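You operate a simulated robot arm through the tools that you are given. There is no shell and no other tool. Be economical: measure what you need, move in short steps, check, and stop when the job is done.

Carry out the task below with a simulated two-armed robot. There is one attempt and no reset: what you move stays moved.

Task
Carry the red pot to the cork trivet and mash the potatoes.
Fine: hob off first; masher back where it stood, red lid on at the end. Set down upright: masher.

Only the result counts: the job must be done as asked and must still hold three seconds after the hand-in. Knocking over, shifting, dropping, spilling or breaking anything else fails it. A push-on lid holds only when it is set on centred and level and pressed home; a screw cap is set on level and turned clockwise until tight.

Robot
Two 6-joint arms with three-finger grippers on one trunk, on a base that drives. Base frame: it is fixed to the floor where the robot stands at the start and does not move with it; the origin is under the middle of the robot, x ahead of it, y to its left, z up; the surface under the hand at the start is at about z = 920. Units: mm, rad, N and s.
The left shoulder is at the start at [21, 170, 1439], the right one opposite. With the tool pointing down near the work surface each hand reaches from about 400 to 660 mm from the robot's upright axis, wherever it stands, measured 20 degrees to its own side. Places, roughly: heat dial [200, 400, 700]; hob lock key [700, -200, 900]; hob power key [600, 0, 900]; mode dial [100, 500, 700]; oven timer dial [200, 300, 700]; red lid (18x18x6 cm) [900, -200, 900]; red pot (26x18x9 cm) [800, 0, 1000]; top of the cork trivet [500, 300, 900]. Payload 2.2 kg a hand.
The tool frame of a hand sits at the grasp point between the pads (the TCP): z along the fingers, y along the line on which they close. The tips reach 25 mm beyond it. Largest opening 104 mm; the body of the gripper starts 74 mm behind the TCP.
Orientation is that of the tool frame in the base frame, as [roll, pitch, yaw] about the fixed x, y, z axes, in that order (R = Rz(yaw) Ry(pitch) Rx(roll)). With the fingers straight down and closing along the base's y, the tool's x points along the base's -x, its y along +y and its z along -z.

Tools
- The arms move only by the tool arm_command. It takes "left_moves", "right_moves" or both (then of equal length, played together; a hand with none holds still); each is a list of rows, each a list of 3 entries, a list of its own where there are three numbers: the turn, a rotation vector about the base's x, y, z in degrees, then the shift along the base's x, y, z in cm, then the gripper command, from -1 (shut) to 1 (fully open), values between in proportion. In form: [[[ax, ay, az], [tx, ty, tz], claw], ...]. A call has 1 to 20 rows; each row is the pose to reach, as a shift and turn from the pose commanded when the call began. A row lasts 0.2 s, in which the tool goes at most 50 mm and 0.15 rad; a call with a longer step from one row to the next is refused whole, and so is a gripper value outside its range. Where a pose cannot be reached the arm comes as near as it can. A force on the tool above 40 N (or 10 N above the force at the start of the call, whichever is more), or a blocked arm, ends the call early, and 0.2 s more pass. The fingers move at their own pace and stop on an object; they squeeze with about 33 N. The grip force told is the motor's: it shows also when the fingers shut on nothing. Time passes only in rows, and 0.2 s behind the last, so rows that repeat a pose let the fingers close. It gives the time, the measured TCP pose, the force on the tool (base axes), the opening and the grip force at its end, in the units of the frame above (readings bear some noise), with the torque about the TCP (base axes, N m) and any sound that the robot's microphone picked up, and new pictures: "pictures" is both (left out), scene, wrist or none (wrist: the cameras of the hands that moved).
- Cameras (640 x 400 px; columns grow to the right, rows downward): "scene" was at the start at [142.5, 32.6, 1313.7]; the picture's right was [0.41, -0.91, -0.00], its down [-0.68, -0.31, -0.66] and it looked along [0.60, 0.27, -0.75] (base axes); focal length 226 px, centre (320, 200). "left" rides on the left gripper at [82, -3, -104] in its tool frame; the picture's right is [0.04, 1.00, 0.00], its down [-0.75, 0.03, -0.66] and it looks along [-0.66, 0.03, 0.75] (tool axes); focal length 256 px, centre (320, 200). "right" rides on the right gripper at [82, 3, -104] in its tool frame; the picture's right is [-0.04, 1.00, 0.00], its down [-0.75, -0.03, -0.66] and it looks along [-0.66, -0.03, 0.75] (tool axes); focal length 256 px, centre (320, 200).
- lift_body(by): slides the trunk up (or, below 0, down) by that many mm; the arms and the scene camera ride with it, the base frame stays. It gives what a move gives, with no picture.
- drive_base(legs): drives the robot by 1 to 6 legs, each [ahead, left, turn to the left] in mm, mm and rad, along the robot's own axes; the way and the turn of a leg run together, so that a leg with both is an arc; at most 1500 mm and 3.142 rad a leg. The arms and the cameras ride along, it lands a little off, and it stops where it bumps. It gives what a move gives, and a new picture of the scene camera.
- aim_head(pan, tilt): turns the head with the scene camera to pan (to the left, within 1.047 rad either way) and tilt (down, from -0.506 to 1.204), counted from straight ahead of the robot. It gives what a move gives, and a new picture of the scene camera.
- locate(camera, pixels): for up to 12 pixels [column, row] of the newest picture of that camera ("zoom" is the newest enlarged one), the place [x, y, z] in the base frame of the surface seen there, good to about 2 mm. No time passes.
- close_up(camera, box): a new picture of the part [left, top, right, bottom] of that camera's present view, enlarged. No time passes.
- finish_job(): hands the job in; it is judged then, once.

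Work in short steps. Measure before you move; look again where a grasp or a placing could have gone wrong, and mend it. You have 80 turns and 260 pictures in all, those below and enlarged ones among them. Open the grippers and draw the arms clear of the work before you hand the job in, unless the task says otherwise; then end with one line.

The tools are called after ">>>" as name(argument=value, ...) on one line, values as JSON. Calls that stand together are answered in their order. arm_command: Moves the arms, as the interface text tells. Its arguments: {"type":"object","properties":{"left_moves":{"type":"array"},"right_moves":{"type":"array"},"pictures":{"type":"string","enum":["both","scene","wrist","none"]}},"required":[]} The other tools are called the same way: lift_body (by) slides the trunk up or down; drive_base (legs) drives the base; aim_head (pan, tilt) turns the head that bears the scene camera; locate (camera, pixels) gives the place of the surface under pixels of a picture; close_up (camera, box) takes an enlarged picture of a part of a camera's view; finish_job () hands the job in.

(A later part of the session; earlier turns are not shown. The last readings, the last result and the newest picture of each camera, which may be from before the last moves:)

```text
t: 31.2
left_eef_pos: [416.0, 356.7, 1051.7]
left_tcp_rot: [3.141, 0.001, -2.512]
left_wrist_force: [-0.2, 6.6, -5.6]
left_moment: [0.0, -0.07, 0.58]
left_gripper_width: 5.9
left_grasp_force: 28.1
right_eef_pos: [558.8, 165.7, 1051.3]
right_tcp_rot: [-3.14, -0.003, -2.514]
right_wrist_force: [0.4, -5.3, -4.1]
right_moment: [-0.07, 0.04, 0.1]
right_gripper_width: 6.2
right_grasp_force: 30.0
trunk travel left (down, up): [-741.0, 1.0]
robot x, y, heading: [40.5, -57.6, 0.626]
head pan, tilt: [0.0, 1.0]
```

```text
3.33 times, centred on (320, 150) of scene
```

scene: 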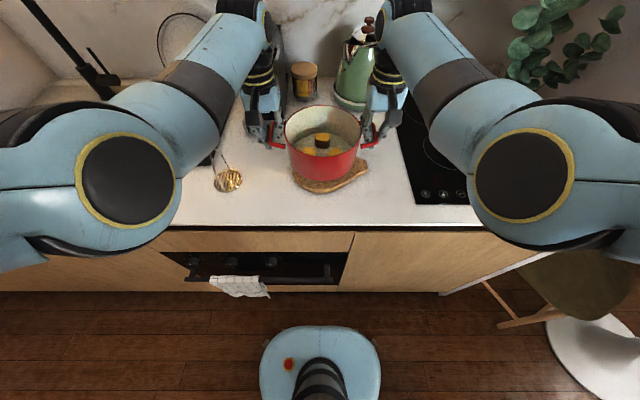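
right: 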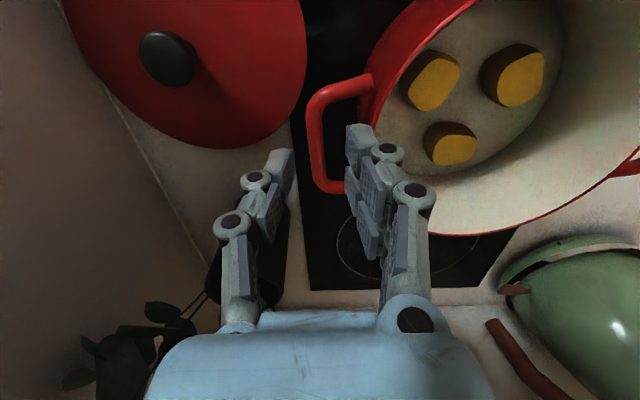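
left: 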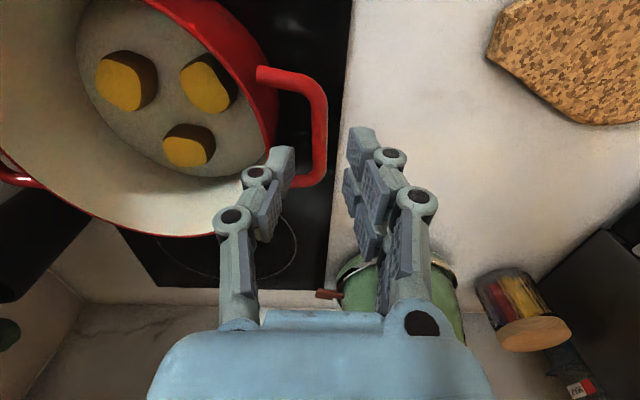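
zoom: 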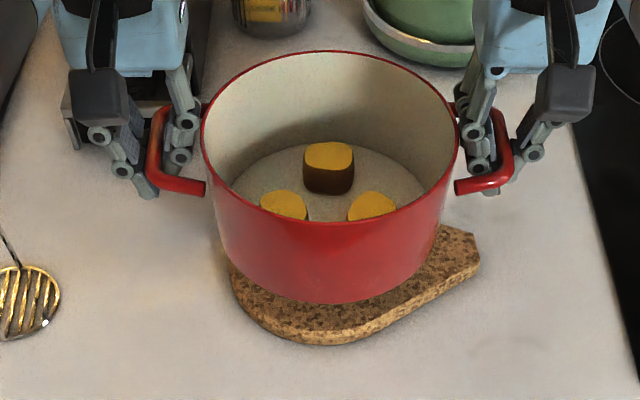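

The pot hangs over the trivet. I check trivet edges to confirm the centring before lowering.

>>> locate(camera="zoom", pixels=[[237, 285], [255, 312], [310, 332], [345, 330], [400, 300], [472, 265], [470, 240], [450, 230], [325, 300]])

```text
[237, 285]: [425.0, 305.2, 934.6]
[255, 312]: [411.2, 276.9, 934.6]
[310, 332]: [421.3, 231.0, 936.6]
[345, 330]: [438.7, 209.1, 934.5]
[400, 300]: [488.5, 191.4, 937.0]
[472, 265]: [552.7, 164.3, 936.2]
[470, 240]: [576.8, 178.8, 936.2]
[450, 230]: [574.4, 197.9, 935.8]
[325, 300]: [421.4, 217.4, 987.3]
```

Fitting the edges gives the trivet's round part centred at (487,262), radius 74, which matches the pot's centre. I lower 38 mm.

>>> arm_command(left_moves=[[[0, 0, 0], [0, 0, -1], -1], [[0, 0, 0], [0, 0, -2], -1], [[0, 0, 0], [0, 0, -3], -1], [[0, 0, 0], [0, 0, -3.8], -1], [[0, 0, 0], [0, 0, -3.8], -1]], right_moves=[[[0, 0, 0], [0, 0, -1], -1], [[0, 0, 0], [0, 0, -2], -1], [[0, 0, 0], [0, 0, -3], -1], [[0, 0, 0], [0, 0, -3.8], -1], [[0, 0, 0], [0, 0, -3.8], -1]], pictures="none")

>>> arm_command(left_moves=[[[0, 0, 0], [0, 0, -0.2], -1], [[0, 0, 0], [0, 0, -0.4], -1], [[0, 0, 0], [0, 0, -0.6], -1]], right_moves=[[[0, 0, 0], [0, 0, -0.2], -1], [[0, 0, 0], [0, 0, -0.4], -1], [[0, 0, 0], [0, 0, -0.6], -1]], pictures="none")

>>> close_up(camera="scene", box=[224, 90, 416, 210])

```text
t: 32.4
left_eef_pos: [415.1, 356.9, 1014.5]
left_tcp_rot: [-3.142, 0.001, -2.511]
left_wrist_force: [-2.1, 7.7, -4.9]
left_moment: [0.08, -0.1, 0.61]
left_gripper_width: 6.0
left_grasp_force: 28.5
right_eef_pos: [559.6, 165.7, 1014.6]
right_tcp_rot: [-3.14, -0.002, -2.514]
right_wrist_force: [2.4, -7.7, -4.9]
right_moment: [-0.05, 0.1, 0.17]
right_gripper_width: 5.9
right_grasp_force: 30.5
trunk travel left (down, up): [-741.0, 1.0]
robot x, y, heading: [41.3, -59.1, 0.628]
head pan, tilt: [0.0, 1.0]
```

```text
t: 33.2
left_eef_pos: [414.8, 357.4, 1009.0]
left_tcp_rot: [3.14, 0.0, -2.51]
left_wrist_force: [-4.1, 7.7, 1.7]
left_moment: [-0.06, 0.06, 0.37]
left_gripper_width: 6.1
left_grasp_force: 28.8
right_eef_pos: [560.3, 166.7, 1009.1]
right_tcp_rot: [-3.14, 0.003, -2.513]
right_wrist_force: [3.8, -5.4, 0.9]
right_moment: [0.0, -0.02, 0.08]
right_gripper_width: 2.7
right_grasp_force: 29.6
trunk travel left (down, up): [-741.0, 1.0]
robot x, y, heading: [42.9, -51.5, 0.629]
head pan, tilt: [0.0, 1.0]
```

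```text
3.33 times, centred on (320, 150) of scene
```

zoom: 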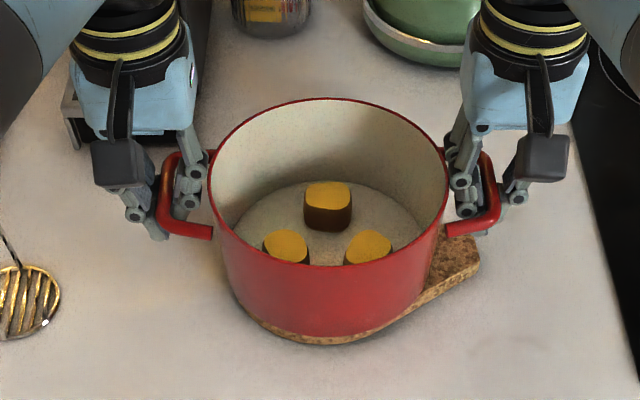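

The pot rests on the trivet (forces turned positive). I open both grippers to about 24 mm so they don't press the wall, then rise.

>>> arm_command(left_moves=[[[0, 0, 0], [0, 0, 0], -0.54], [[0, 0, 0], [0, 0, 0], -0.54], [[0, 0, 0], [0, 0, 0], -0.54], [[0, 0, 0], [0, 0, 1.5], -0.54], [[0, 0, 0], [0, 0, 3], -0.54], [[0, 0, 0], [0, 0, 5], -0.54], [[0, 0, 0], [0, 0, 7], -0.54], [[0, 0, 0], [0, 0, 9], -0.54], [[0, 0, 0], [0, 0, 9], -0.54]], right_moves=[[[0, 0, 0], [0, 0, 0], -0.54], [[0, 0, 0], [0, 0, 0], -0.54], [[0, 0, 0], [0, 0, 0], -0.54], [[0, 0, 0], [0, 0, 1.5], -0.54], [[0, 0, 0], [0, 0, 3], -0.54], [[0, 0, 0], [0, 0, 5], -0.54], [[0, 0, 0], [0, 0, 7], -0.54], [[0, 0, 0], [0, 0, 9], -0.54], [[0, 0, 0], [0, 0, 9], -0.54]], pictures="scene")

>>> close_up(camera="scene", box=[180, 60, 404, 200])

```text
t: 35.2
left_eef_pos: [414.1, 356.4, 1099.2]
left_tcp_rot: [-3.141, -0.002, -2.512]
left_wrist_force: [-0.3, 0.6, 0.2]
left_moment: [0.05, -0.03, 0.02]
left_gripper_width: 24.0
left_grasp_force: 0.1
right_eef_pos: [559.3, 164.6, 1097.9]
right_tcp_rot: [-3.141, -0.002, -2.513]
right_wrist_force: [-0.1, 0.4, 0.2]
right_moment: [0.0, -0.02, 0.02]
right_gripper_width: 23.8
right_grasp_force: 0.0
trunk travel left (down, up): [-741.0, 1.0]
robot x, y, heading: [38.7, -57.0, 0.626]
head pan, tilt: [0.0, 1.0]
```

scene: 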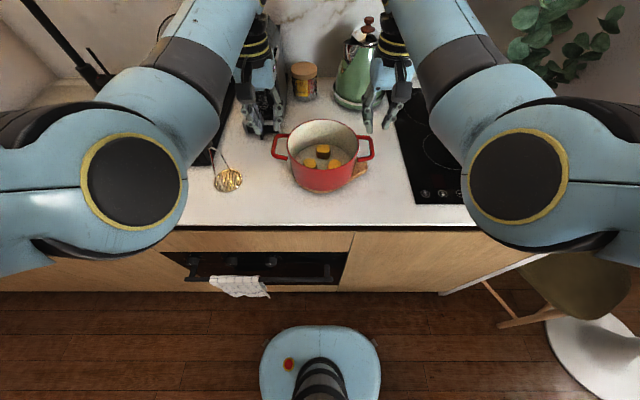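

```text
2.86 times, centred on (292, 130) of scene
```

zoom: 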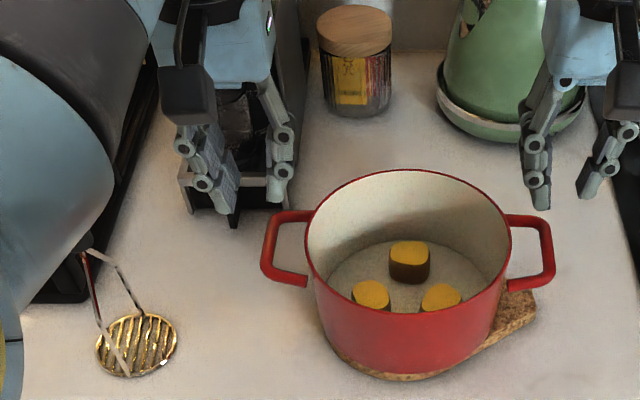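

The pot stands on the trivet with three potatoes in. Next is the masher: I first test how high a tool-down left hand can rise, since its plate must clear the 1025 mm rim.

>>> arm_command(left_moves=[[[0, 0, 0], [0, 0, 3], 0.2], [[0, 0, 0], [0, 0, 6], 0.2], [[0, 0, 0], [0, 0, 9], 0.2], [[0, 0, 0], [0, 0, 12], 0.2], [[0, 0, 0], [0, 0, 15], 0.2], [[0, 0, 0], [0, 0, 15], 0.2]], right_moves=[[[0, 0, 0], [0.5, -1, 1], -0.5], [[0, 0, 0], [1, -3, 1], -0.5], [[0, 0, 0], [2, -6, 1], -0.5], [[0, 0, 0], [3, -9, 1], -0.5], [[0, 0, 0], [4, -12, 1], -0.5], [[0, 0, 0], [4, -12, 1], -0.5]], pictures="none")

>>> aim_head(pan=0.35, tilt=0.9)

```text
t: 36.6
left_eef_pos: [436.6, 362.4, 1228.0]
left_tcp_rot: [-3.139, 0.001, -2.512]
left_wrist_force: [0.2, 0.8, -0.1]
left_moment: [-0.01, -0.03, 0.0]
left_gripper_width: 62.3
left_grasp_force: 0.1
left hand out of reach, approached as far as the arm can: row 4, 5, 6
right_eef_pos: [597.3, 46.9, 1108.4]
right_tcp_rot: [3.141, -0.002, -2.514]
right_wrist_force: [-0.1, 0.9, -0.5]
right_moment: [-0.02, -0.01, 0.04]
right_gripper_width: 26.0
right_grasp_force: 0.0
trunk travel left (down, up): [-741.0, 1.0]
robot x, y, heading: [39.9, -56.9, 0.634]
head pan, tilt: [0.0, 1.0]
```

```text
t: 37.4
left_eef_pos: [436.4, 362.5, 1226.5]
left_tcp_rot: [3.14, -0.001, -2.511]
left_wrist_force: [0.7, -0.6, -0.5]
left_moment: [0.04, 0.02, 0.0]
left_gripper_width: 62.3
left_grasp_force: 0.1
right_eef_pos: [598.1, 44.7, 1108.1]
right_tcp_rot: [3.141, 0.0, -2.514]
right_wrist_force: [0.8, 0.1, 0.6]
right_moment: [-0.01, -0.02, 0.02]
right_gripper_width: 26.0
right_grasp_force: 0.1
trunk travel left (down, up): [-741.0, 1.0]
robot x, y, heading: [40.9, -55.8, 0.632]
head pan, tilt: [0.351, 0.901]
```

scene: 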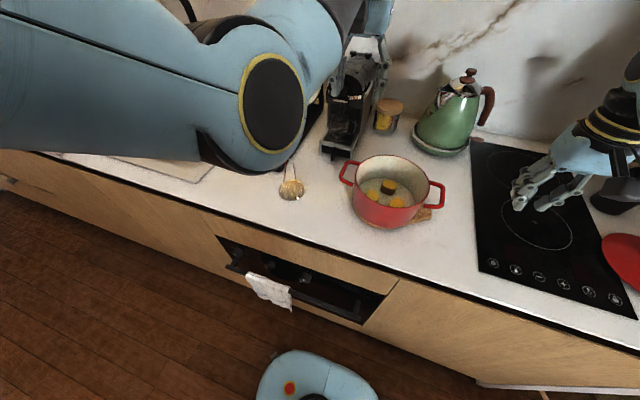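

The tool-down ceiling is about z 1226 at this radius and rises further out, which will do. I back off 200 mm and shift 100 mm left, so the left wrist camera can see the masher's handle.

>>> drive_base(legs=[[-200, 0, 0], [0, 100, 0]])

>>> close_up(camera="left", box=[0, 0, 640, 400])

```text
t: 39.8
left_eef_pos: [215.7, 324.8, 1226.8]
left_tcp_rot: [-3.142, -0.001, -2.513]
left_wrist_force: [-0.2, 0.3, -0.1]
left_moment: [-0.01, -0.02, -0.01]
left_gripper_width: 62.5
left_grasp_force: 0.0
right_eef_pos: [377.5, 8.8, 1108.7]
right_tcp_rot: [3.141, 0.001, -2.514]
right_wrist_force: [-0.5, -0.4, 0.5]
right_moment: [0.0, 0.02, -0.01]
right_gripper_width: 25.8
right_grasp_force: 0.1
trunk travel left (down, up): [-741.0, 1.0]
robot x, y, heading: [-178.2, -91.3, 0.622]
head pan, tilt: [0.351, 0.901]
```

scene: 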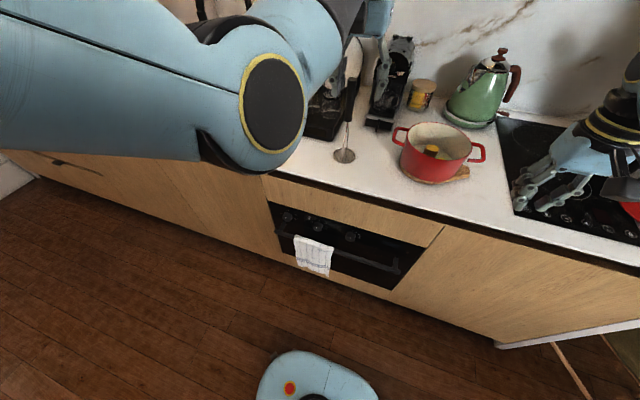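

```text
1.00 times, centred on (320, 200) of left (not enlarged: the box is as wide or as high as the picture)
```

zoom: 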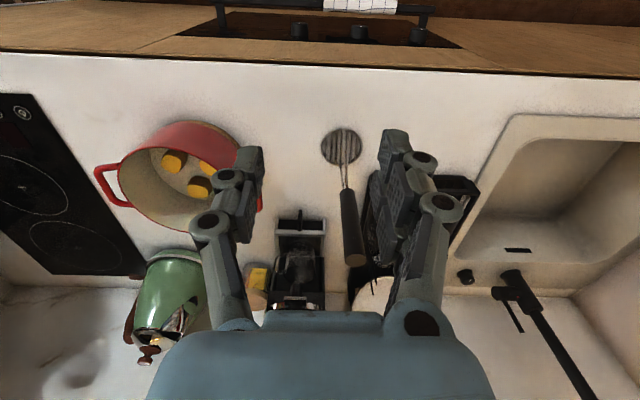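

The left camera sees the whole masher: plate at (342,147), handle from (347,190) to its top at (355,258). I measure it, zoomed.

>>> close_up(camera="left", box=[270, 110, 430, 275])

>>> locate(camera="left", pixels=[[355, 261], [354, 250], [351, 225], [348, 195], [345, 172], [341, 130], [341, 163], [323, 147], [360, 147], [343, 225], [358, 225]])

```text
2.42 times, centred on (350, 192) of left
```

zoom: 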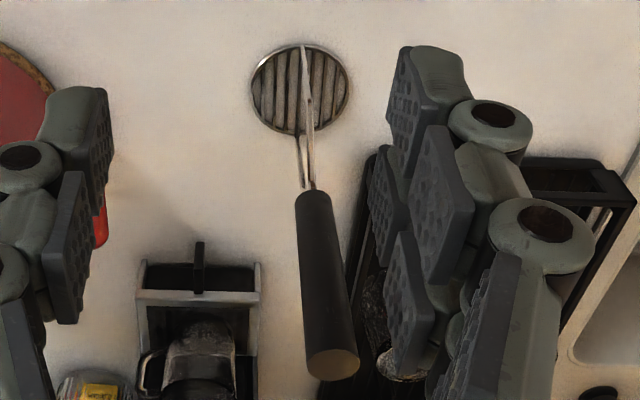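

```text
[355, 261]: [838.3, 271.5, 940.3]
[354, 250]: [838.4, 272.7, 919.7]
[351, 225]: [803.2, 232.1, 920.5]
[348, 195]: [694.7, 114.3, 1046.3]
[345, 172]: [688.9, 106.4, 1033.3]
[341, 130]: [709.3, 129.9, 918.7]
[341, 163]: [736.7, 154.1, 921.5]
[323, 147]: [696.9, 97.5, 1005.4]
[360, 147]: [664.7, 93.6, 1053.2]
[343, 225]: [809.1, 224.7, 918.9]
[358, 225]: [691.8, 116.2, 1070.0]
```

Those readings used the camera's older picture, so I locate on the newest enlarged one instead.

>>> locate(camera="zoom", pixels=[[332, 364], [330, 340], [322, 290], [315, 230], [311, 200], [252, 92], [349, 88], [300, 48], [302, 132], [306, 160], [307, 245], [310, 364]])

>>> locate(camera="zoom", pixels=[[355, 362], [335, 352], [270, 270], [200, 250], [370, 160], [340, 250], [590, 180]])

```text
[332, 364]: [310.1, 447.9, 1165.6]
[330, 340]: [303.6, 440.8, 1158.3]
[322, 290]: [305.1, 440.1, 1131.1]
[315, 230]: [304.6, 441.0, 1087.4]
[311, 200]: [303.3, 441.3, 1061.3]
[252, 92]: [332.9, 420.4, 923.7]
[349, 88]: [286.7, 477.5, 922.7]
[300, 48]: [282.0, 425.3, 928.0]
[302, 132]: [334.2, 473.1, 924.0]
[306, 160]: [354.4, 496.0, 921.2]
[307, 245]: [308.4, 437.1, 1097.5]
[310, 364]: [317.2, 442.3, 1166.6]
```

```text
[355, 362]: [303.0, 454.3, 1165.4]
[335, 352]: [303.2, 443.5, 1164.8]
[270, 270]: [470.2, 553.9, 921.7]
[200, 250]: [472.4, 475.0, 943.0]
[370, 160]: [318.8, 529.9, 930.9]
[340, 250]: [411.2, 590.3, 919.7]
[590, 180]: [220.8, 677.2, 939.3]
```

The masher's axis is at (309,448), handle z 1055–1166, about 22 mm thick, plate about 74 mm wide. Driving 148 ahead and 46 left puts the raised hand right above it; I check elbow height first.

>>> locate(camera="scene", pixels=[[240, 165], [270, 105], [205, 160], [300, 120], [320, 60], [100, 130]])

>>> drive_base(legs=[[0, 46, 0], [120, 0, 0]])

```text
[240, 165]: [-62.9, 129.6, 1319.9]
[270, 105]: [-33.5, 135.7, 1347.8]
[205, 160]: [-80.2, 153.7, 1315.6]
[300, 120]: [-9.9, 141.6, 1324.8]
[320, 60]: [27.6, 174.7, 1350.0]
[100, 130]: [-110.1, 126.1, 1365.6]
```

```text
t: 41.5
left_eef_pos: [285.7, 431.8, 1226.6]
left_tcp_rot: [3.141, 0.0, -2.515]
left_wrist_force: [0.9, 0.5, -0.8]
left_moment: [0.01, 0.02, 0.01]
left_gripper_width: 62.3
left_grasp_force: 0.0
right_eef_pos: [447.8, 114.0, 1107.8]
right_tcp_rot: [-3.141, -0.001, -2.516]
right_wrist_force: [-0.2, -0.4, -0.2]
right_moment: [0.01, 0.03, 0.0]
right_gripper_width: 26.1
right_grasp_force: 0.1
trunk travel left (down, up): [-741.0, 1.0]
robot x, y, heading: [-108.6, 11.8, 0.628]
head pan, tilt: [0.351, 0.901]
```

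scene: 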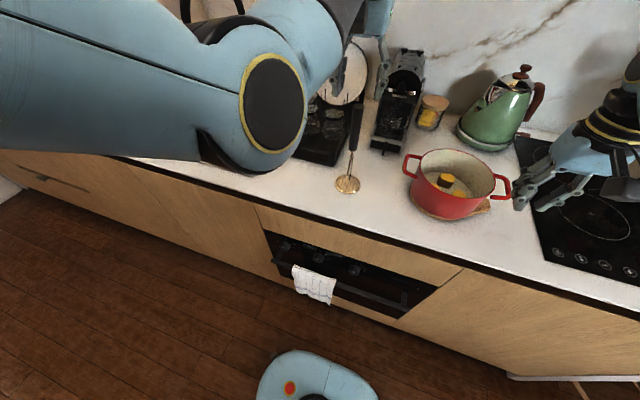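

The elbow is at z 1315+, safe. I drive the last 28 mm, then re-seat the hand's command to its real pose (it lags at the reach limit) before lowering.

>>> drive_base(legs=[[28, 0, 0]])

>>> arm_command(left_moves=[[[0, 0, 0], [2.2, 0.6, -2.5], 0.2], [[0, 0, 0], [2.2, 0.6, -2.5], 0.2]], pictures="wrist")

```text
t: 42.3
left_eef_pos: [307.3, 446.9, 1229.0]
left_tcp_rot: [3.141, 0.002, -2.516]
left_wrist_force: [0.1, 0.1, -0.1]
left_moment: [0.03, -0.02, 0.04]
left_gripper_width: 62.5
left_grasp_force: 0.1
right_eef_pos: [468.2, 130.9, 1110.3]
right_tcp_rot: [-3.14, 0.001, -2.516]
right_wrist_force: [0.1, 0.2, 0.5]
right_moment: [0.04, -0.01, -0.01]
right_gripper_width: 26.3
right_grasp_force: 0.0
trunk travel left (down, up): [-741.0, 1.0]
robot x, y, heading: [-89.1, 29.7, 0.622]
head pan, tilt: [0.351, 0.901]
```

scene: 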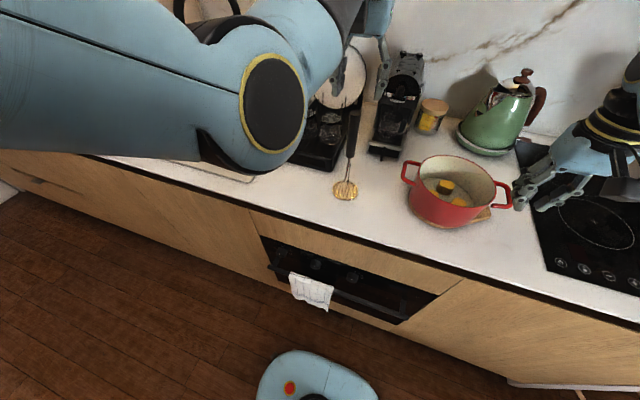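

```text
t: 42.9
left_eef_pos: [332.1, 453.3, 1201.4]
left_tcp_rot: [3.14, 0.0, -2.515]
left_wrist_force: [-0.2, -0.3, 0.9]
left_moment: [-0.01, 0.0, 0.0]
left_gripper_width: 62.5
left_grasp_force: 0.0
right_eef_pos: [469.8, 130.4, 1108.9]
right_tcp_rot: [3.141, 0.0, -2.516]
right_wrist_force: [0.7, 0.3, -0.2]
right_moment: [-0.04, -0.02, -0.02]
right_gripper_width: 26.0
right_grasp_force: 0.0
trunk travel left (down, up): [-741.0, 1.0]
robot x, y, heading: [-92.3, 29.0, 0.628]
head pan, tilt: [0.351, 0.901]
```

left: 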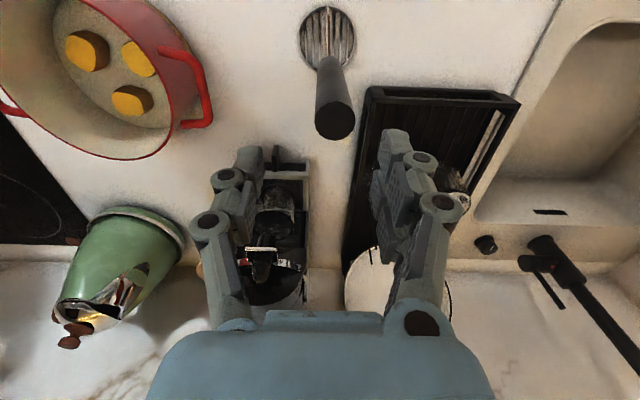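

The command had been clipped to the real pose, so the hand moved past to (332,453). I verify the handle top at left pixel (335,120) and find the needed shift.

>>> locate(camera="left", pixels=[[335, 120], [318, 122], [353, 120], [335, 138], [335, 106], [333, 75]])

```text
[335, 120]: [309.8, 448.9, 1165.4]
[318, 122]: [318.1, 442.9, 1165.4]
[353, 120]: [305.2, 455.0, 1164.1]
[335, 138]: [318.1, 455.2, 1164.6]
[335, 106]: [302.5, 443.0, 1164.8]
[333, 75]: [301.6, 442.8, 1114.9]
```

The handle axis is at (310,449). I shift back over it, then lower around it to z≈1101.

>>> arm_command(left_moves=[[[0, 0, 0], [-1.1, -0.2, 0], 0.2], [[0, 0, 0], [-2.2, -0.4, 0], 0.2], [[0, 0, 0], [-2.2, -0.4, -0.5], 0.2], [[0, 0, 0], [-2.2, -0.4, -2], 0.2], [[0, 0, 0], [-2.2, -0.4, -4], 0.2], [[0, 0, 0], [-2.2, -0.4, -6], 0.2], [[0, 0, 0], [-2.2, -0.4, -8], 0.2], [[0, 0, 0], [-2.2, -0.4, -10], 0.2], [[0, 0, 0], [-2.2, -0.4, -10], 0.2]], pictures="wrist")

```text
t: 44.9
left_eef_pos: [308.3, 450.5, 1102.2]
left_tcp_rot: [-3.141, 0.0, -2.515]
left_wrist_force: [-0.2, -0.7, -0.8]
left_moment: [0.03, -0.01, -0.04]
left_gripper_width: 62.4
left_grasp_force: 0.1
right_eef_pos: [470.0, 131.0, 1108.2]
right_tcp_rot: [3.141, -0.002, -2.518]
right_wrist_force: [0.2, 0.2, 0.6]
right_moment: [0.01, 0.01, 0.0]
right_gripper_width: 25.9
right_grasp_force: 0.0
trunk travel left (down, up): [-741.0, 1.0]
robot x, y, heading: [-86.4, 29.5, 0.624]
head pan, tilt: [0.351, 0.901]
```

left: 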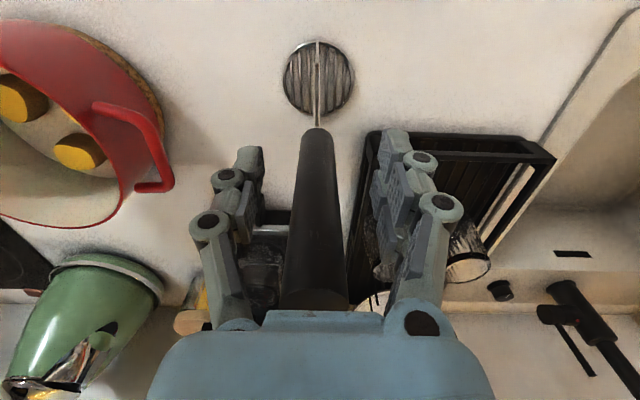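

The handle is centred between the fingers. I close and then raise 125 mm, moving slightly outward as needed.

>>> arm_command(left_moves=[[[0, 0, 0], [0, 0, 0], -1], [[0, 0, 0], [0, 0, 0], -1], [[0, 0, 0], [0, 0, 0], -1], [[0, 0, 0], [0, 0, 0], -1]], pictures="none")

>>> arm_command(left_moves=[[[0, 0, 0], [0, 0, 2], -1], [[0, 0, 0], [0, 0, 4], -1], [[0, 0, 0], [0, 0, 6], -1], [[0, 0, 0], [0, 0, 8], -1], [[0, 0, 0], [0.5, 0.4, 10], -1], [[0, 0, 0], [1, 0.7, 11.5], -1], [[0, 0, 0], [1.5, 1, 12.5], -1], [[0, 0, 0], [1.5, 1, 12.5], -1]], pictures="both")

```text
t: 45.9
left_eef_pos: [309.3, 450.1, 1102.3]
left_tcp_rot: [3.141, 0.0, -2.515]
left_wrist_force: [0.7, -0.7, -0.3]
left_moment: [0.01, -0.06, 0.0]
left_gripper_width: 25.7
left_grasp_force: 33.2
right_eef_pos: [470.2, 131.0, 1108.7]
right_tcp_rot: [3.141, -0.004, -2.517]
right_wrist_force: [0.0, -0.8, 0.4]
right_moment: [-0.02, 0.0, 0.03]
right_gripper_width: 25.8
right_grasp_force: 0.0
trunk travel left (down, up): [-741.0, 1.0]
robot x, y, heading: [-89.5, 30.0, 0.627]
head pan, tilt: [0.351, 0.901]
```

```text
t: 47.7
left_eef_pos: [325.0, 460.2, 1227.8]
left_tcp_rot: [-3.141, -0.001, -2.514]
left_wrist_force: [0.0, 0.1, -2.1]
left_moment: [0.0, 0.02, -0.01]
left_gripper_width: 25.9
left_grasp_force: 33.4
right_eef_pos: [470.0, 130.4, 1108.9]
right_tcp_rot: [3.141, -0.001, -2.516]
right_wrist_force: [0.2, 0.7, 0.1]
right_moment: [0.01, 0.01, -0.02]
right_gripper_width: 26.0
right_grasp_force: 0.0
trunk travel left (down, up): [-741.0, 1.0]
robot x, y, heading: [-89.4, 30.0, 0.619]
head pan, tilt: [0.351, 0.901]
```

scene: 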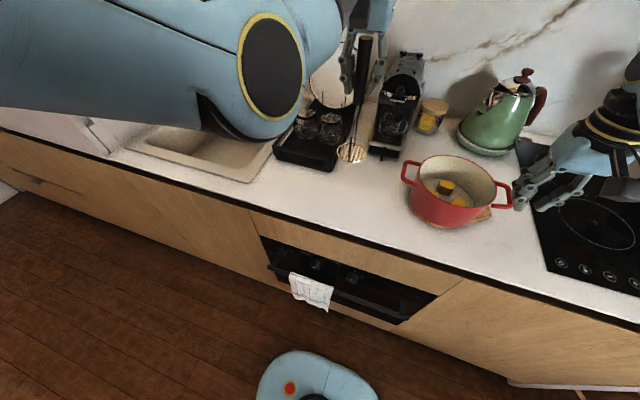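
left: 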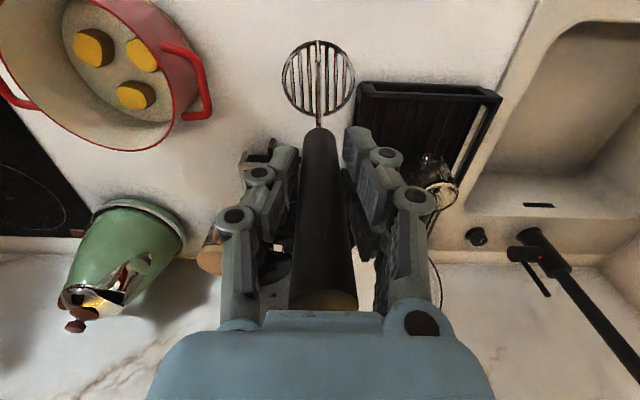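

The masher is held and upright, plate at about z 1046. I measure the pot's rim and potatoes from the left camera before driving over.

>>> close_up(camera="left", box=[0, 0, 240, 150])

>>> drive_base(legs=[[16, 0, 0], [0, -256, 0]])

>>> close_up(camera="left", box=[160, 0, 480, 200])

```text
2.67 times, centred on (120, 75) of left
```

zoom: 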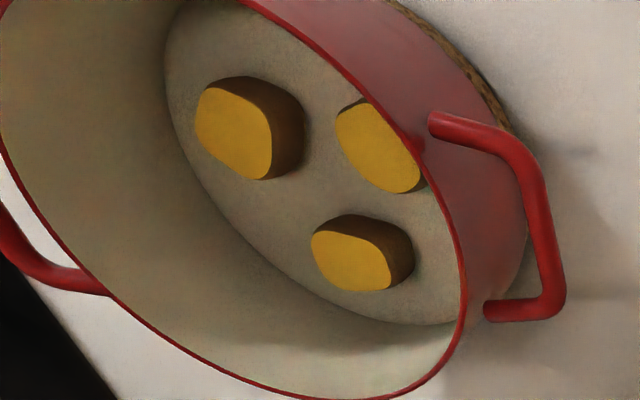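

```text
t: 49.9
left_eef_pos: [485.6, 263.7, 1227.6]
left_tcp_rot: [-3.141, 0.0, -2.516]
left_wrist_force: [0.1, 0.1, -1.6]
left_moment: [-0.01, 0.03, 0.0]
left_gripper_width: 25.6
left_grasp_force: 33.8
right_eef_pos: [630.9, -66.4, 1108.1]
right_tcp_rot: [-3.142, -0.003, -2.518]
right_wrist_force: [0.1, 0.1, 0.1]
right_moment: [-0.01, 0.01, 0.03]
right_gripper_width: 25.9
right_grasp_force: 0.1
trunk travel left (down, up): [-741.0, 1.0]
robot x, y, heading: [72.3, -164.9, 0.624]
head pan, tilt: [0.351, 0.901]
```

scene: 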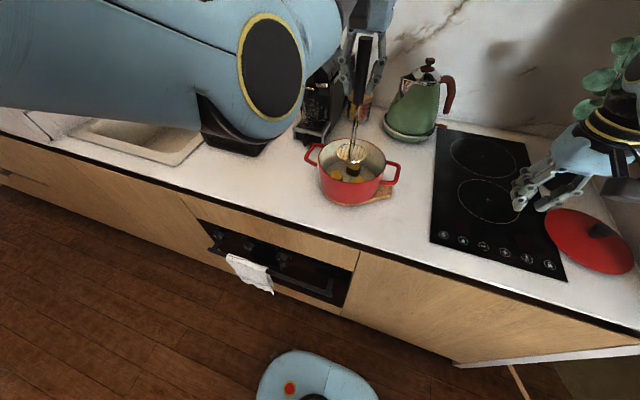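

```text
2.00 times, centred on (320, 100) of left
```

zoom: 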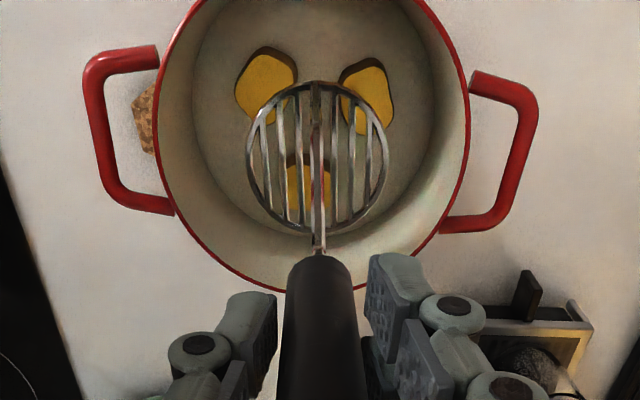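

The masher hangs over the pot. I locate the potatoes' tops and the rim in this close-up.

>>> locate(camera="zoom", pixels=[[265, 80], [365, 78], [300, 195], [323, 195], [164, 150], [470, 140], [240, 275], [400, 270], [310, 40], [220, 80], [430, 90], [330, 100]])

```text
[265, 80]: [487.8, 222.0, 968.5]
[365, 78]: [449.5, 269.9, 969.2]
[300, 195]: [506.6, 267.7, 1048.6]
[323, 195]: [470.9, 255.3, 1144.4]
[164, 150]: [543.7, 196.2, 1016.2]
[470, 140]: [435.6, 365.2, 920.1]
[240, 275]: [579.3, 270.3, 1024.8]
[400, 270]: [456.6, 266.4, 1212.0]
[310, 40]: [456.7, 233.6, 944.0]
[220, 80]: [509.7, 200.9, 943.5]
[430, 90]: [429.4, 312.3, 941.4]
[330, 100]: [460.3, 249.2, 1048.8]
```

Potatoes sit about 38 mm from the pot's centre with tops at z 969; the floor is at 943. I centre the plate over potato A's spot (490,234), 28 mm off-centre, then lower the trunk 55 mm into the pot.

>>> arm_command(left_moves=[[[0, 0, 0], [0.2, -1.5, 0], -1], [[0, 0, 0], [0.5, -2.9, 0], -1], [[0, 0, 0], [0.5, -2.9, 0], -1]], pictures="none")

>>> lift_body(by=-55)

>>> close_up(camera="left", box=[160, 0, 480, 200])

```text
t: 50.7
left_eef_pos: [488.2, 242.4, 1227.5]
left_tcp_rot: [3.133, 0.003, -2.509]
left_wrist_force: [-0.8, 0.1, -2.4]
left_moment: [-0.01, 0.01, 0.02]
left_gripper_width: 26.0
left_grasp_force: 32.9
right_eef_pos: [630.5, -65.5, 1108.7]
right_tcp_rot: [3.14, -0.003, -2.52]
right_wrist_force: [-0.4, 0.4, -0.2]
right_moment: [0.0, -0.01, 0.02]
right_gripper_width: 26.2
right_grasp_force: 0.1
trunk travel left (down, up): [-741.0, 1.0]
robot x, y, heading: [74.9, -165.2, 0.622]
head pan, tilt: [0.351, 0.901]
```

```text
t: 51.7
left_eef_pos: [487.4, 243.6, 1170.4]
left_tcp_rot: [3.132, 0.002, -2.506]
left_wrist_force: [-0.4, -0.1, -2.0]
left_moment: [-0.01, 0.02, -0.01]
left_gripper_width: 25.8
left_grasp_force: 33.1
right_eef_pos: [630.7, -66.2, 1053.1]
right_tcp_rot: [-3.141, -0.002, -2.519]
right_wrist_force: [0.2, -0.3, 0.1]
right_moment: [0.0, 0.04, 0.02]
right_gripper_width: 26.1
right_grasp_force: 0.0
trunk travel left (down, up): [-686.0, 56.0]
robot x, y, heading: [70.9, -162.6, 0.624]
head pan, tilt: [0.351, 0.901]
```

```text
2.00 times, centred on (320, 100) of left
```

zoom: 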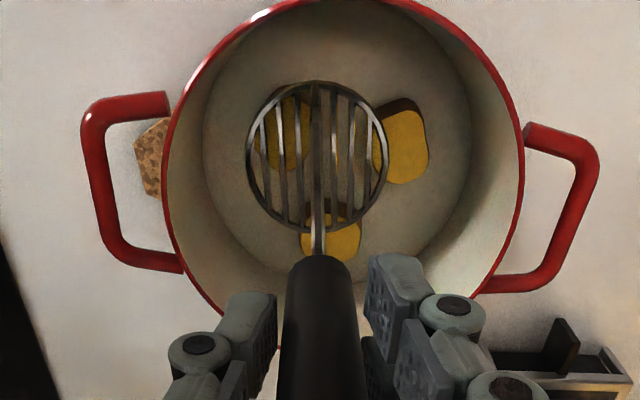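

The plate (zoom 317,155) is inside the pot above the potatoes. I finish the shift to potato A and press down to the floor.

>>> arm_command(left_moves=[[[0, 0, 0], [0.3, -0.9, 0], -1], [[0, 0, 0], [0.3, -0.9, -1.2], -1], [[0, 0, 0], [0.3, -0.9, -2], -1], [[0, 0, 0], [0.3, -0.9, -2.8], -1], [[0, 0, 0], [0.3, -0.9, -3.6], -1], [[0, 0, 0], [0.3, -0.9, -4.2], -1], [[0, 0, 0], [0.3, -0.9, -4.6], -1], [[0, 0, 0], [0.3, -0.9, -4.6], -1]], pictures="wrist")

```text
t: 53.5
left_eef_pos: [491.8, 244.5, 1133.0]
left_tcp_rot: [3.123, 0.02, -2.5]
left_wrist_force: [2.6, 1.8, 10.0]
left_moment: [0.01, -0.51, 0.09]
left_gripper_width: 25.8
left_grasp_force: 32.9
right_eef_pos: [630.7, -67.2, 1053.5]
right_tcp_rot: [-3.141, -0.002, -2.52]
right_wrist_force: [-0.5, 0.2, 0.9]
right_moment: [0.01, 0.02, -0.03]
right_gripper_width: 25.9
right_grasp_force: 0.0
trunk travel left (down, up): [-686.0, 56.0]
robot x, y, heading: [70.4, -167.7, 0.624]
head pan, tilt: [0.351, 0.901]
```

left: 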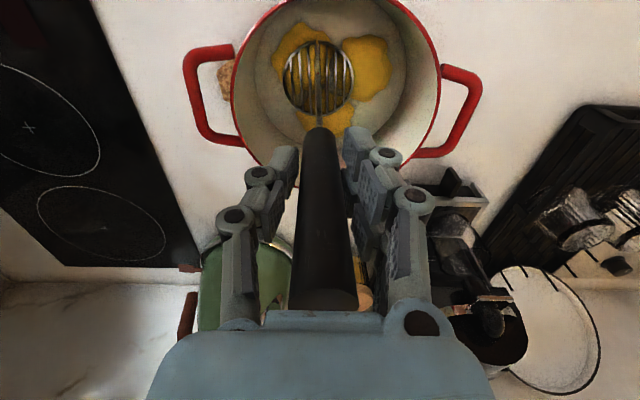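

The potatoes spread out flat under the plate. I zoom to see whether all three are mashed.

>>> close_up(camera="left", box=[200, 0, 460, 165])

```text
2.42 times, centred on (330, 82) of left
```

zoom: 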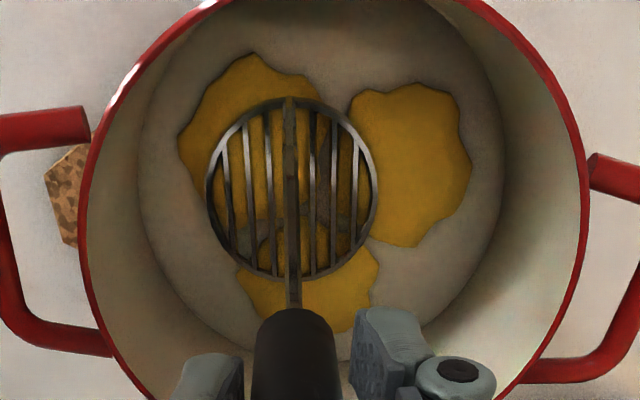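

All three are flattened; for certainty I press again at the other two spots, B near (462,273) then C near (508,277), staying inside the pot.

>>> arm_command(left_moves=[[[0, 0, 0], [0, 0, 1.5], -1], [[0, 0, 0], [0, 0, 3], -1], [[0, 0, 0], [-1.4, 1.4, 3], -1], [[0, 0, 0], [-2.8, 2.8, 3], -1], [[0, 0, 0], [-2.8, 2.8, 1.5], -1], [[0, 0, 0], [-2.8, 2.8, 0.4], -1], [[0, 0, 0], [-2.8, 2.8, -0.2], -1], [[0, 0, 0], [-2.8, 2.8, -0.2], -1]], pictures="none")

>>> arm_command(left_moves=[[[0, 0, 0], [0, 0, 1.5], -1], [[0, 0, 0], [0, 0, 3], -1], [[0, 0, 0], [2.2, 0.2, 3], -1], [[0, 0, 0], [4.4, 0.4, 3], -1], [[0, 0, 0], [4.4, 0.4, 1.5], -1], [[0, 0, 0], [4.4, 0.4, 0.4], -1], [[0, 0, 0], [4.4, 0.4, 0], -1], [[0, 0, 0], [4.4, 0.4, 0], -1]], pictures="none")

```text
t: 55.3
left_eef_pos: [467.2, 253.1, 1130.1]
left_tcp_rot: [-3.137, 0.011, -2.519]
left_wrist_force: [-3.5, -4.7, 17.6]
left_moment: [-0.37, 0.77, 0.1]
left_gripper_width: 25.4
left_grasp_force: 33.2
right_eef_pos: [630.1, -68.0, 1053.8]
right_tcp_rot: [3.141, 0.0, -2.519]
right_wrist_force: [-0.3, 0.2, -0.4]
right_moment: [0.01, -0.03, 0.0]
right_gripper_width: 26.1
right_grasp_force: 0.1
trunk travel left (down, up): [-686.0, 56.0]
robot x, y, heading: [72.4, -165.6, 0.62]
head pan, tilt: [0.351, 0.901]
stopped in row 8 (left hand): the force on the tool passed its limit at 41 N (the readings are from after the stop); the commanded pose is now the measured one
```

```text
t: 57.1
left_eef_pos: [511.3, 257.6, 1130.6]
left_tcp_rot: [-3.139, 0.015, -2.518]
left_wrist_force: [0.0, 0.2, 16.1]
left_moment: [0.35, 0.02, -0.02]
left_gripper_width: 25.6
left_grasp_force: 33.2
right_eef_pos: [631.5, -67.8, 1053.2]
right_tcp_rot: [-3.142, 0.0, -2.518]
right_wrist_force: [0.9, 0.7, 0.4]
right_moment: [0.03, 0.01, 0.02]
right_gripper_width: 25.8
right_grasp_force: 0.0
trunk travel left (down, up): [-686.0, 56.0]
robot x, y, heading: [75.9, -164.9, 0.618]
head pan, tilt: [0.351, 0.901]
```

Both extra presses met firm bottom resistance at z≈1130. I raise the masher a little, centre it, and lift the trunk so the plate clears the rim.

>>> arm_command(left_moves=[[[0, 0, 0], [0, 0, 1.5], -1], [[0, 0, 0], [0, 0, 3], -1], [[0, 0, 0], [-1.2, 0.2, 4], -1], [[0, 0, 0], [-2.4, 0.4, 4.5], -1], [[0, 0, 0], [-2.4, 0.4, 4.5], -1]], pictures="none")

>>> lift_body(by=55)

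>>> close_up(camera="left", box=[120, 0, 520, 250])

```text
t: 58.3
left_eef_pos: [489.2, 262.5, 1171.7]
left_tcp_rot: [-3.14, 0.009, -2.517]
left_wrist_force: [-0.3, -0.2, -2.1]
left_moment: [-0.01, 0.0, -0.03]
left_gripper_width: 25.2
left_grasp_force: 33.3
right_eef_pos: [630.8, -66.1, 1052.8]
right_tcp_rot: [-3.141, -0.001, -2.519]
right_wrist_force: [0.4, -0.8, 0.8]
right_moment: [0.0, -0.01, -0.01]
right_gripper_width: 26.2
right_grasp_force: 0.1
trunk travel left (down, up): [-686.0, 56.0]
robot x, y, heading: [72.6, -164.9, 0.627]
head pan, tilt: [0.351, 0.901]
```

```text
t: 59.2
left_eef_pos: [488.3, 262.1, 1227.9]
left_tcp_rot: [-3.141, 0.008, -2.518]
left_wrist_force: [0.0, 0.4, -2.1]
left_moment: [0.02, -0.04, -0.03]
left_gripper_width: 25.4
left_grasp_force: 33.3
right_eef_pos: [630.8, -65.3, 1108.5]
right_tcp_rot: [-3.141, -0.002, -2.52]
right_wrist_force: [-0.1, -0.3, 0.3]
right_moment: [0.04, 0.02, 0.02]
right_gripper_width: 25.9
right_grasp_force: 0.0
trunk travel left (down, up): [-741.0, 1.0]
robot x, y, heading: [71.4, -168.2, 0.618]
head pan, tilt: [0.351, 0.901]
```

```text
1.60 times, centred on (320, 125) of left
```

zoom: 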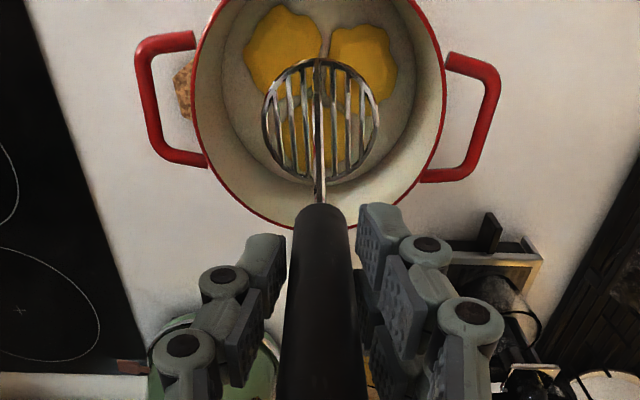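

The mash is done and the plate is clear. I check plate position against the hand, then drive back: 257 left, 35 back.

>>> locate(camera="zoom", pixels=[[265, 125], [378, 122], [318, 60], [320, 150]])

>>> drive_base(legs=[[0, 257, 0], [-35, 0, 0]])

>>> close_up(camera="left", box=[120, 0, 520, 250])

```text
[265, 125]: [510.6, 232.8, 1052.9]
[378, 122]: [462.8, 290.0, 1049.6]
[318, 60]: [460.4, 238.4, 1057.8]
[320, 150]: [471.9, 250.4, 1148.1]
```

```text
t: 61.5
left_eef_pos: [313.3, 451.9, 1227.8]
left_tcp_rot: [-3.139, 0.008, -2.519]
left_wrist_force: [-0.3, -0.4, -2.4]
left_moment: [0.0, 0.0, 0.02]
left_gripper_width: 25.7
left_grasp_force: 33.0
right_eef_pos: [453.3, 122.4, 1107.5]
right_tcp_rot: [-3.141, -0.001, -2.52]
right_wrist_force: [-0.4, 0.7, 0.5]
right_moment: [0.02, 0.02, 0.0]
right_gripper_width: 26.1
right_grasp_force: 0.1
trunk travel left (down, up): [-741.0, 1.0]
robot x, y, heading: [-104.4, 24.8, 0.622]
head pan, tilt: [0.351, 0.901]
```

scene: 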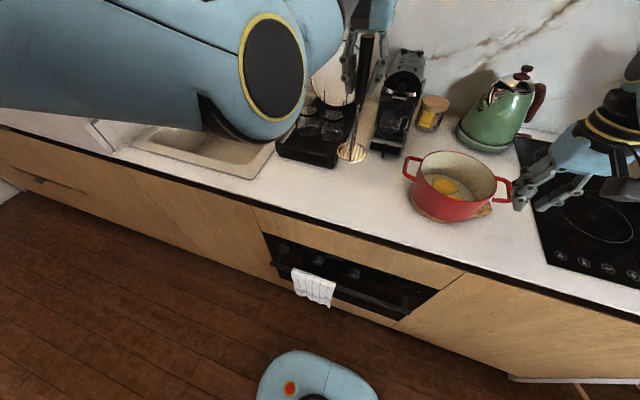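

```text
1.60 times, centred on (320, 125) of left
```

zoom: 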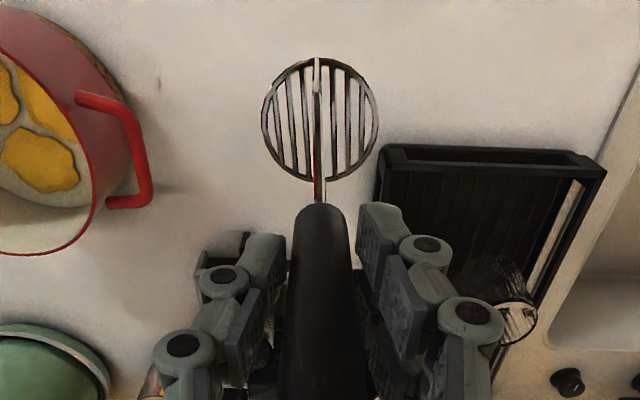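

The plate's centre sits within 2 mm of the hand axis, so the hand target is (310.6,449.2). I shift -2.7 mm each way, level the small tilt, and lower to just above the counter.

>>> arm_command(left_moves=[[[-0.27, 0.37, 0], [-0.27, -0.27, -1.5], -1], [[-0.27, 0.37, 0], [-0.27, -0.27, -3.5], -1], [[-0.27, 0.37, 0], [-0.27, -0.27, -5.5], -1], [[-0.27, 0.37, 0], [-0.27, -0.27, -7.5], -1], [[-0.27, 0.37, 0], [-0.27, -0.27, -9.5], -1], [[-0.27, 0.37, 0], [-0.27, -0.27, -11], -1], [[-0.27, 0.37, 0], [-0.27, -0.27, -12], -1], [[-0.27, 0.37, 0], [-0.27, -0.27, -12], -1]], pictures="none")

>>> close_up(camera="left", box=[120, 0, 520, 250])

```text
t: 63.4
left_eef_pos: [309.7, 447.5, 1107.1]
left_tcp_rot: [3.141, 0.001, -2.519]
left_wrist_force: [0.3, 0.2, -1.9]
left_moment: [-0.03, 0.03, 0.03]
left_gripper_width: 25.4
left_grasp_force: 32.8
right_eef_pos: [451.2, 122.1, 1109.1]
right_tcp_rot: [3.142, 0.0, -2.521]
right_wrist_force: [-0.5, 0.4, -0.6]
right_moment: [0.02, 0.0, -0.01]
right_gripper_width: 25.7
right_grasp_force: 0.0
trunk travel left (down, up): [-741.0, 1.0]
robot x, y, heading: [-106.7, 25.8, 0.619]
head pan, tilt: [0.351, 0.901]
```

```text
1.60 times, centred on (320, 125) of left
```

zoom: 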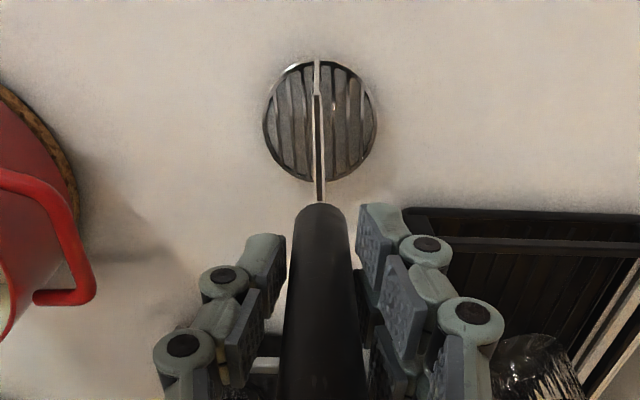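

The plate is a few mm above the counter at the right place. I ease down in small steps to contact.

>>> arm_command(left_moves=[[[0, 0, 0], [0, 0.1, -0.3], -1], [[0, 0, 0], [0, 0.1, -0.5], -1], [[0, 0, 0], [0, 0.1, -0.7], -1], [[0, 0, 0], [0, 0.1, -0.7], -1]], pictures="none")

>>> locate(camera="zoom", pixels=[[266, 125], [375, 122], [300, 65], [318, 180]])

```text
t: 64.3
left_eef_pos: [307.9, 449.3, 1100.8]
left_tcp_rot: [-3.141, 0.003, -2.519]
left_wrist_force: [-0.4, -1.0, -2.6]
left_moment: [0.0, 0.04, 0.03]
left_gripper_width: 25.6
left_grasp_force: 32.8
right_eef_pos: [451.9, 122.7, 1108.2]
right_tcp_rot: [3.141, -0.002, -2.52]
right_wrist_force: [-0.2, 0.5, -0.8]
right_moment: [0.0, 0.0, 0.01]
right_gripper_width: 26.0
right_grasp_force: 0.1
trunk travel left (down, up): [-741.0, 1.0]
robot x, y, heading: [-103.7, 25.7, 0.625]
head pan, tilt: [0.351, 0.901]
```

```text
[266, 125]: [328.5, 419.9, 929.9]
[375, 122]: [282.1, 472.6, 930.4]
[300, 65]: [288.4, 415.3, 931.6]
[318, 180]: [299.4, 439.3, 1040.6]
```

Still unloaded (-2.6 N), and the plate reads about 3 mm low in x. I correct by 3 mm and continue down to contact.

>>> arm_command(left_moves=[[[0, 0, 0], [0.25, 0.05, 0], -1], [[0, 0, 0], [0.25, 0.05, -0.2], -1], [[0, 0, 0], [0.25, 0.05, -0.4], -1], [[0, 0, 0], [0.25, 0.05, -0.5], -1], [[0, 0, 0], [0.25, 0.05, -0.5], -1]], pictures="none")

>>> close_up(camera="left", box=[120, 0, 520, 250])

```text
t: 65.5
left_eef_pos: [309.6, 448.3, 1100.2]
left_tcp_rot: [-3.138, 0.009, -2.518]
left_wrist_force: [-3.0, -1.7, 31.4]
left_moment: [0.37, -0.32, 0.01]
left_gripper_width: 25.3
left_grasp_force: 33.1
right_eef_pos: [450.0, 120.2, 1109.9]
right_tcp_rot: [-3.141, 0.001, -2.522]
right_wrist_force: [-0.4, 0.2, 0.2]
right_moment: [-0.01, -0.01, 0.03]
right_gripper_width: 26.1
right_grasp_force: 0.1
trunk travel left (down, up): [-741.0, 1.0]
robot x, y, heading: [-107.2, 22.7, 0.618]
head pan, tilt: [0.351, 0.901]
```

```text
1.60 times, centred on (320, 125) of left
```

zoom: 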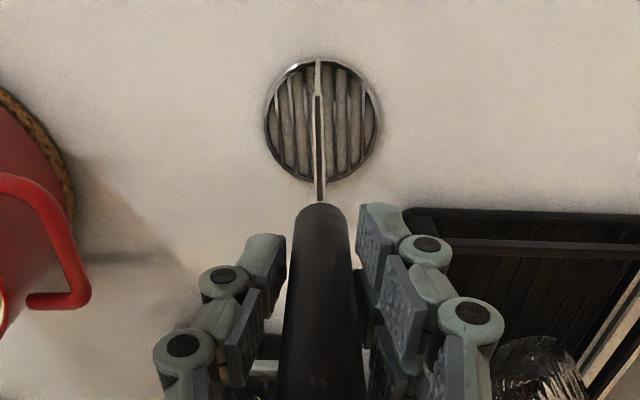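

Contact at 31 N; the plate stands on the counter. I ease up 4 mm, then open the fingers and check it stays upright.

>>> arm_command(left_moves=[[[0, 0, 0], [0, 0, 0.3], -1], [[0, 0, 0], [0, 0, 0.4], -1], [[0, 0, 0], [0, 0, 0.4], -0.3], [[0, 0, 0], [0, 0, 0.4], 0], [[0, 0, 0], [0, 0, 0.4], 0.3], [[0, 0, 0], [0, 0, 0.4], 0.3]], pictures="none")

>>> close_up(camera="left", box=[120, 0, 520, 320])

```text
t: 67.0
left_eef_pos: [309.5, 449.3, 1099.4]
left_tcp_rot: [-3.14, 0.003, -2.519]
left_wrist_force: [0.0, 0.7, -0.5]
left_moment: [0.0, 0.05, -0.01]
left_gripper_width: 67.5
left_grasp_force: 0.1
right_eef_pos: [452.3, 122.6, 1108.7]
right_tcp_rot: [3.141, -0.002, -2.521]
right_wrist_force: [-0.3, -0.2, 0.8]
right_moment: [0.01, -0.01, -0.03]
right_gripper_width: 26.1
right_grasp_force: 0.0
trunk travel left (down, up): [-741.0, 1.0]
robot x, y, heading: [-108.8, 22.5, 0.627]
head pan, tilt: [0.351, 0.901]
```

```text
1.25 times, centred on (320, 160) of left
```

zoom: 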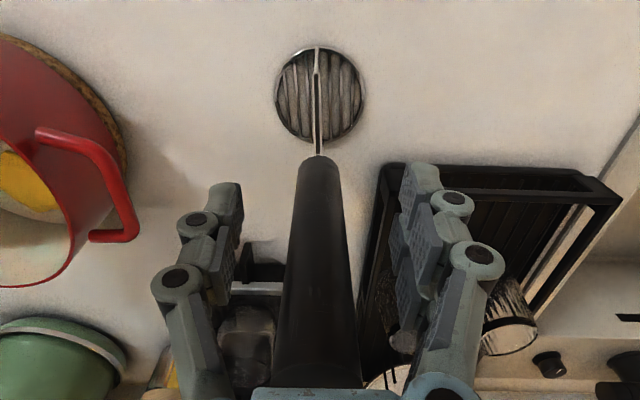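

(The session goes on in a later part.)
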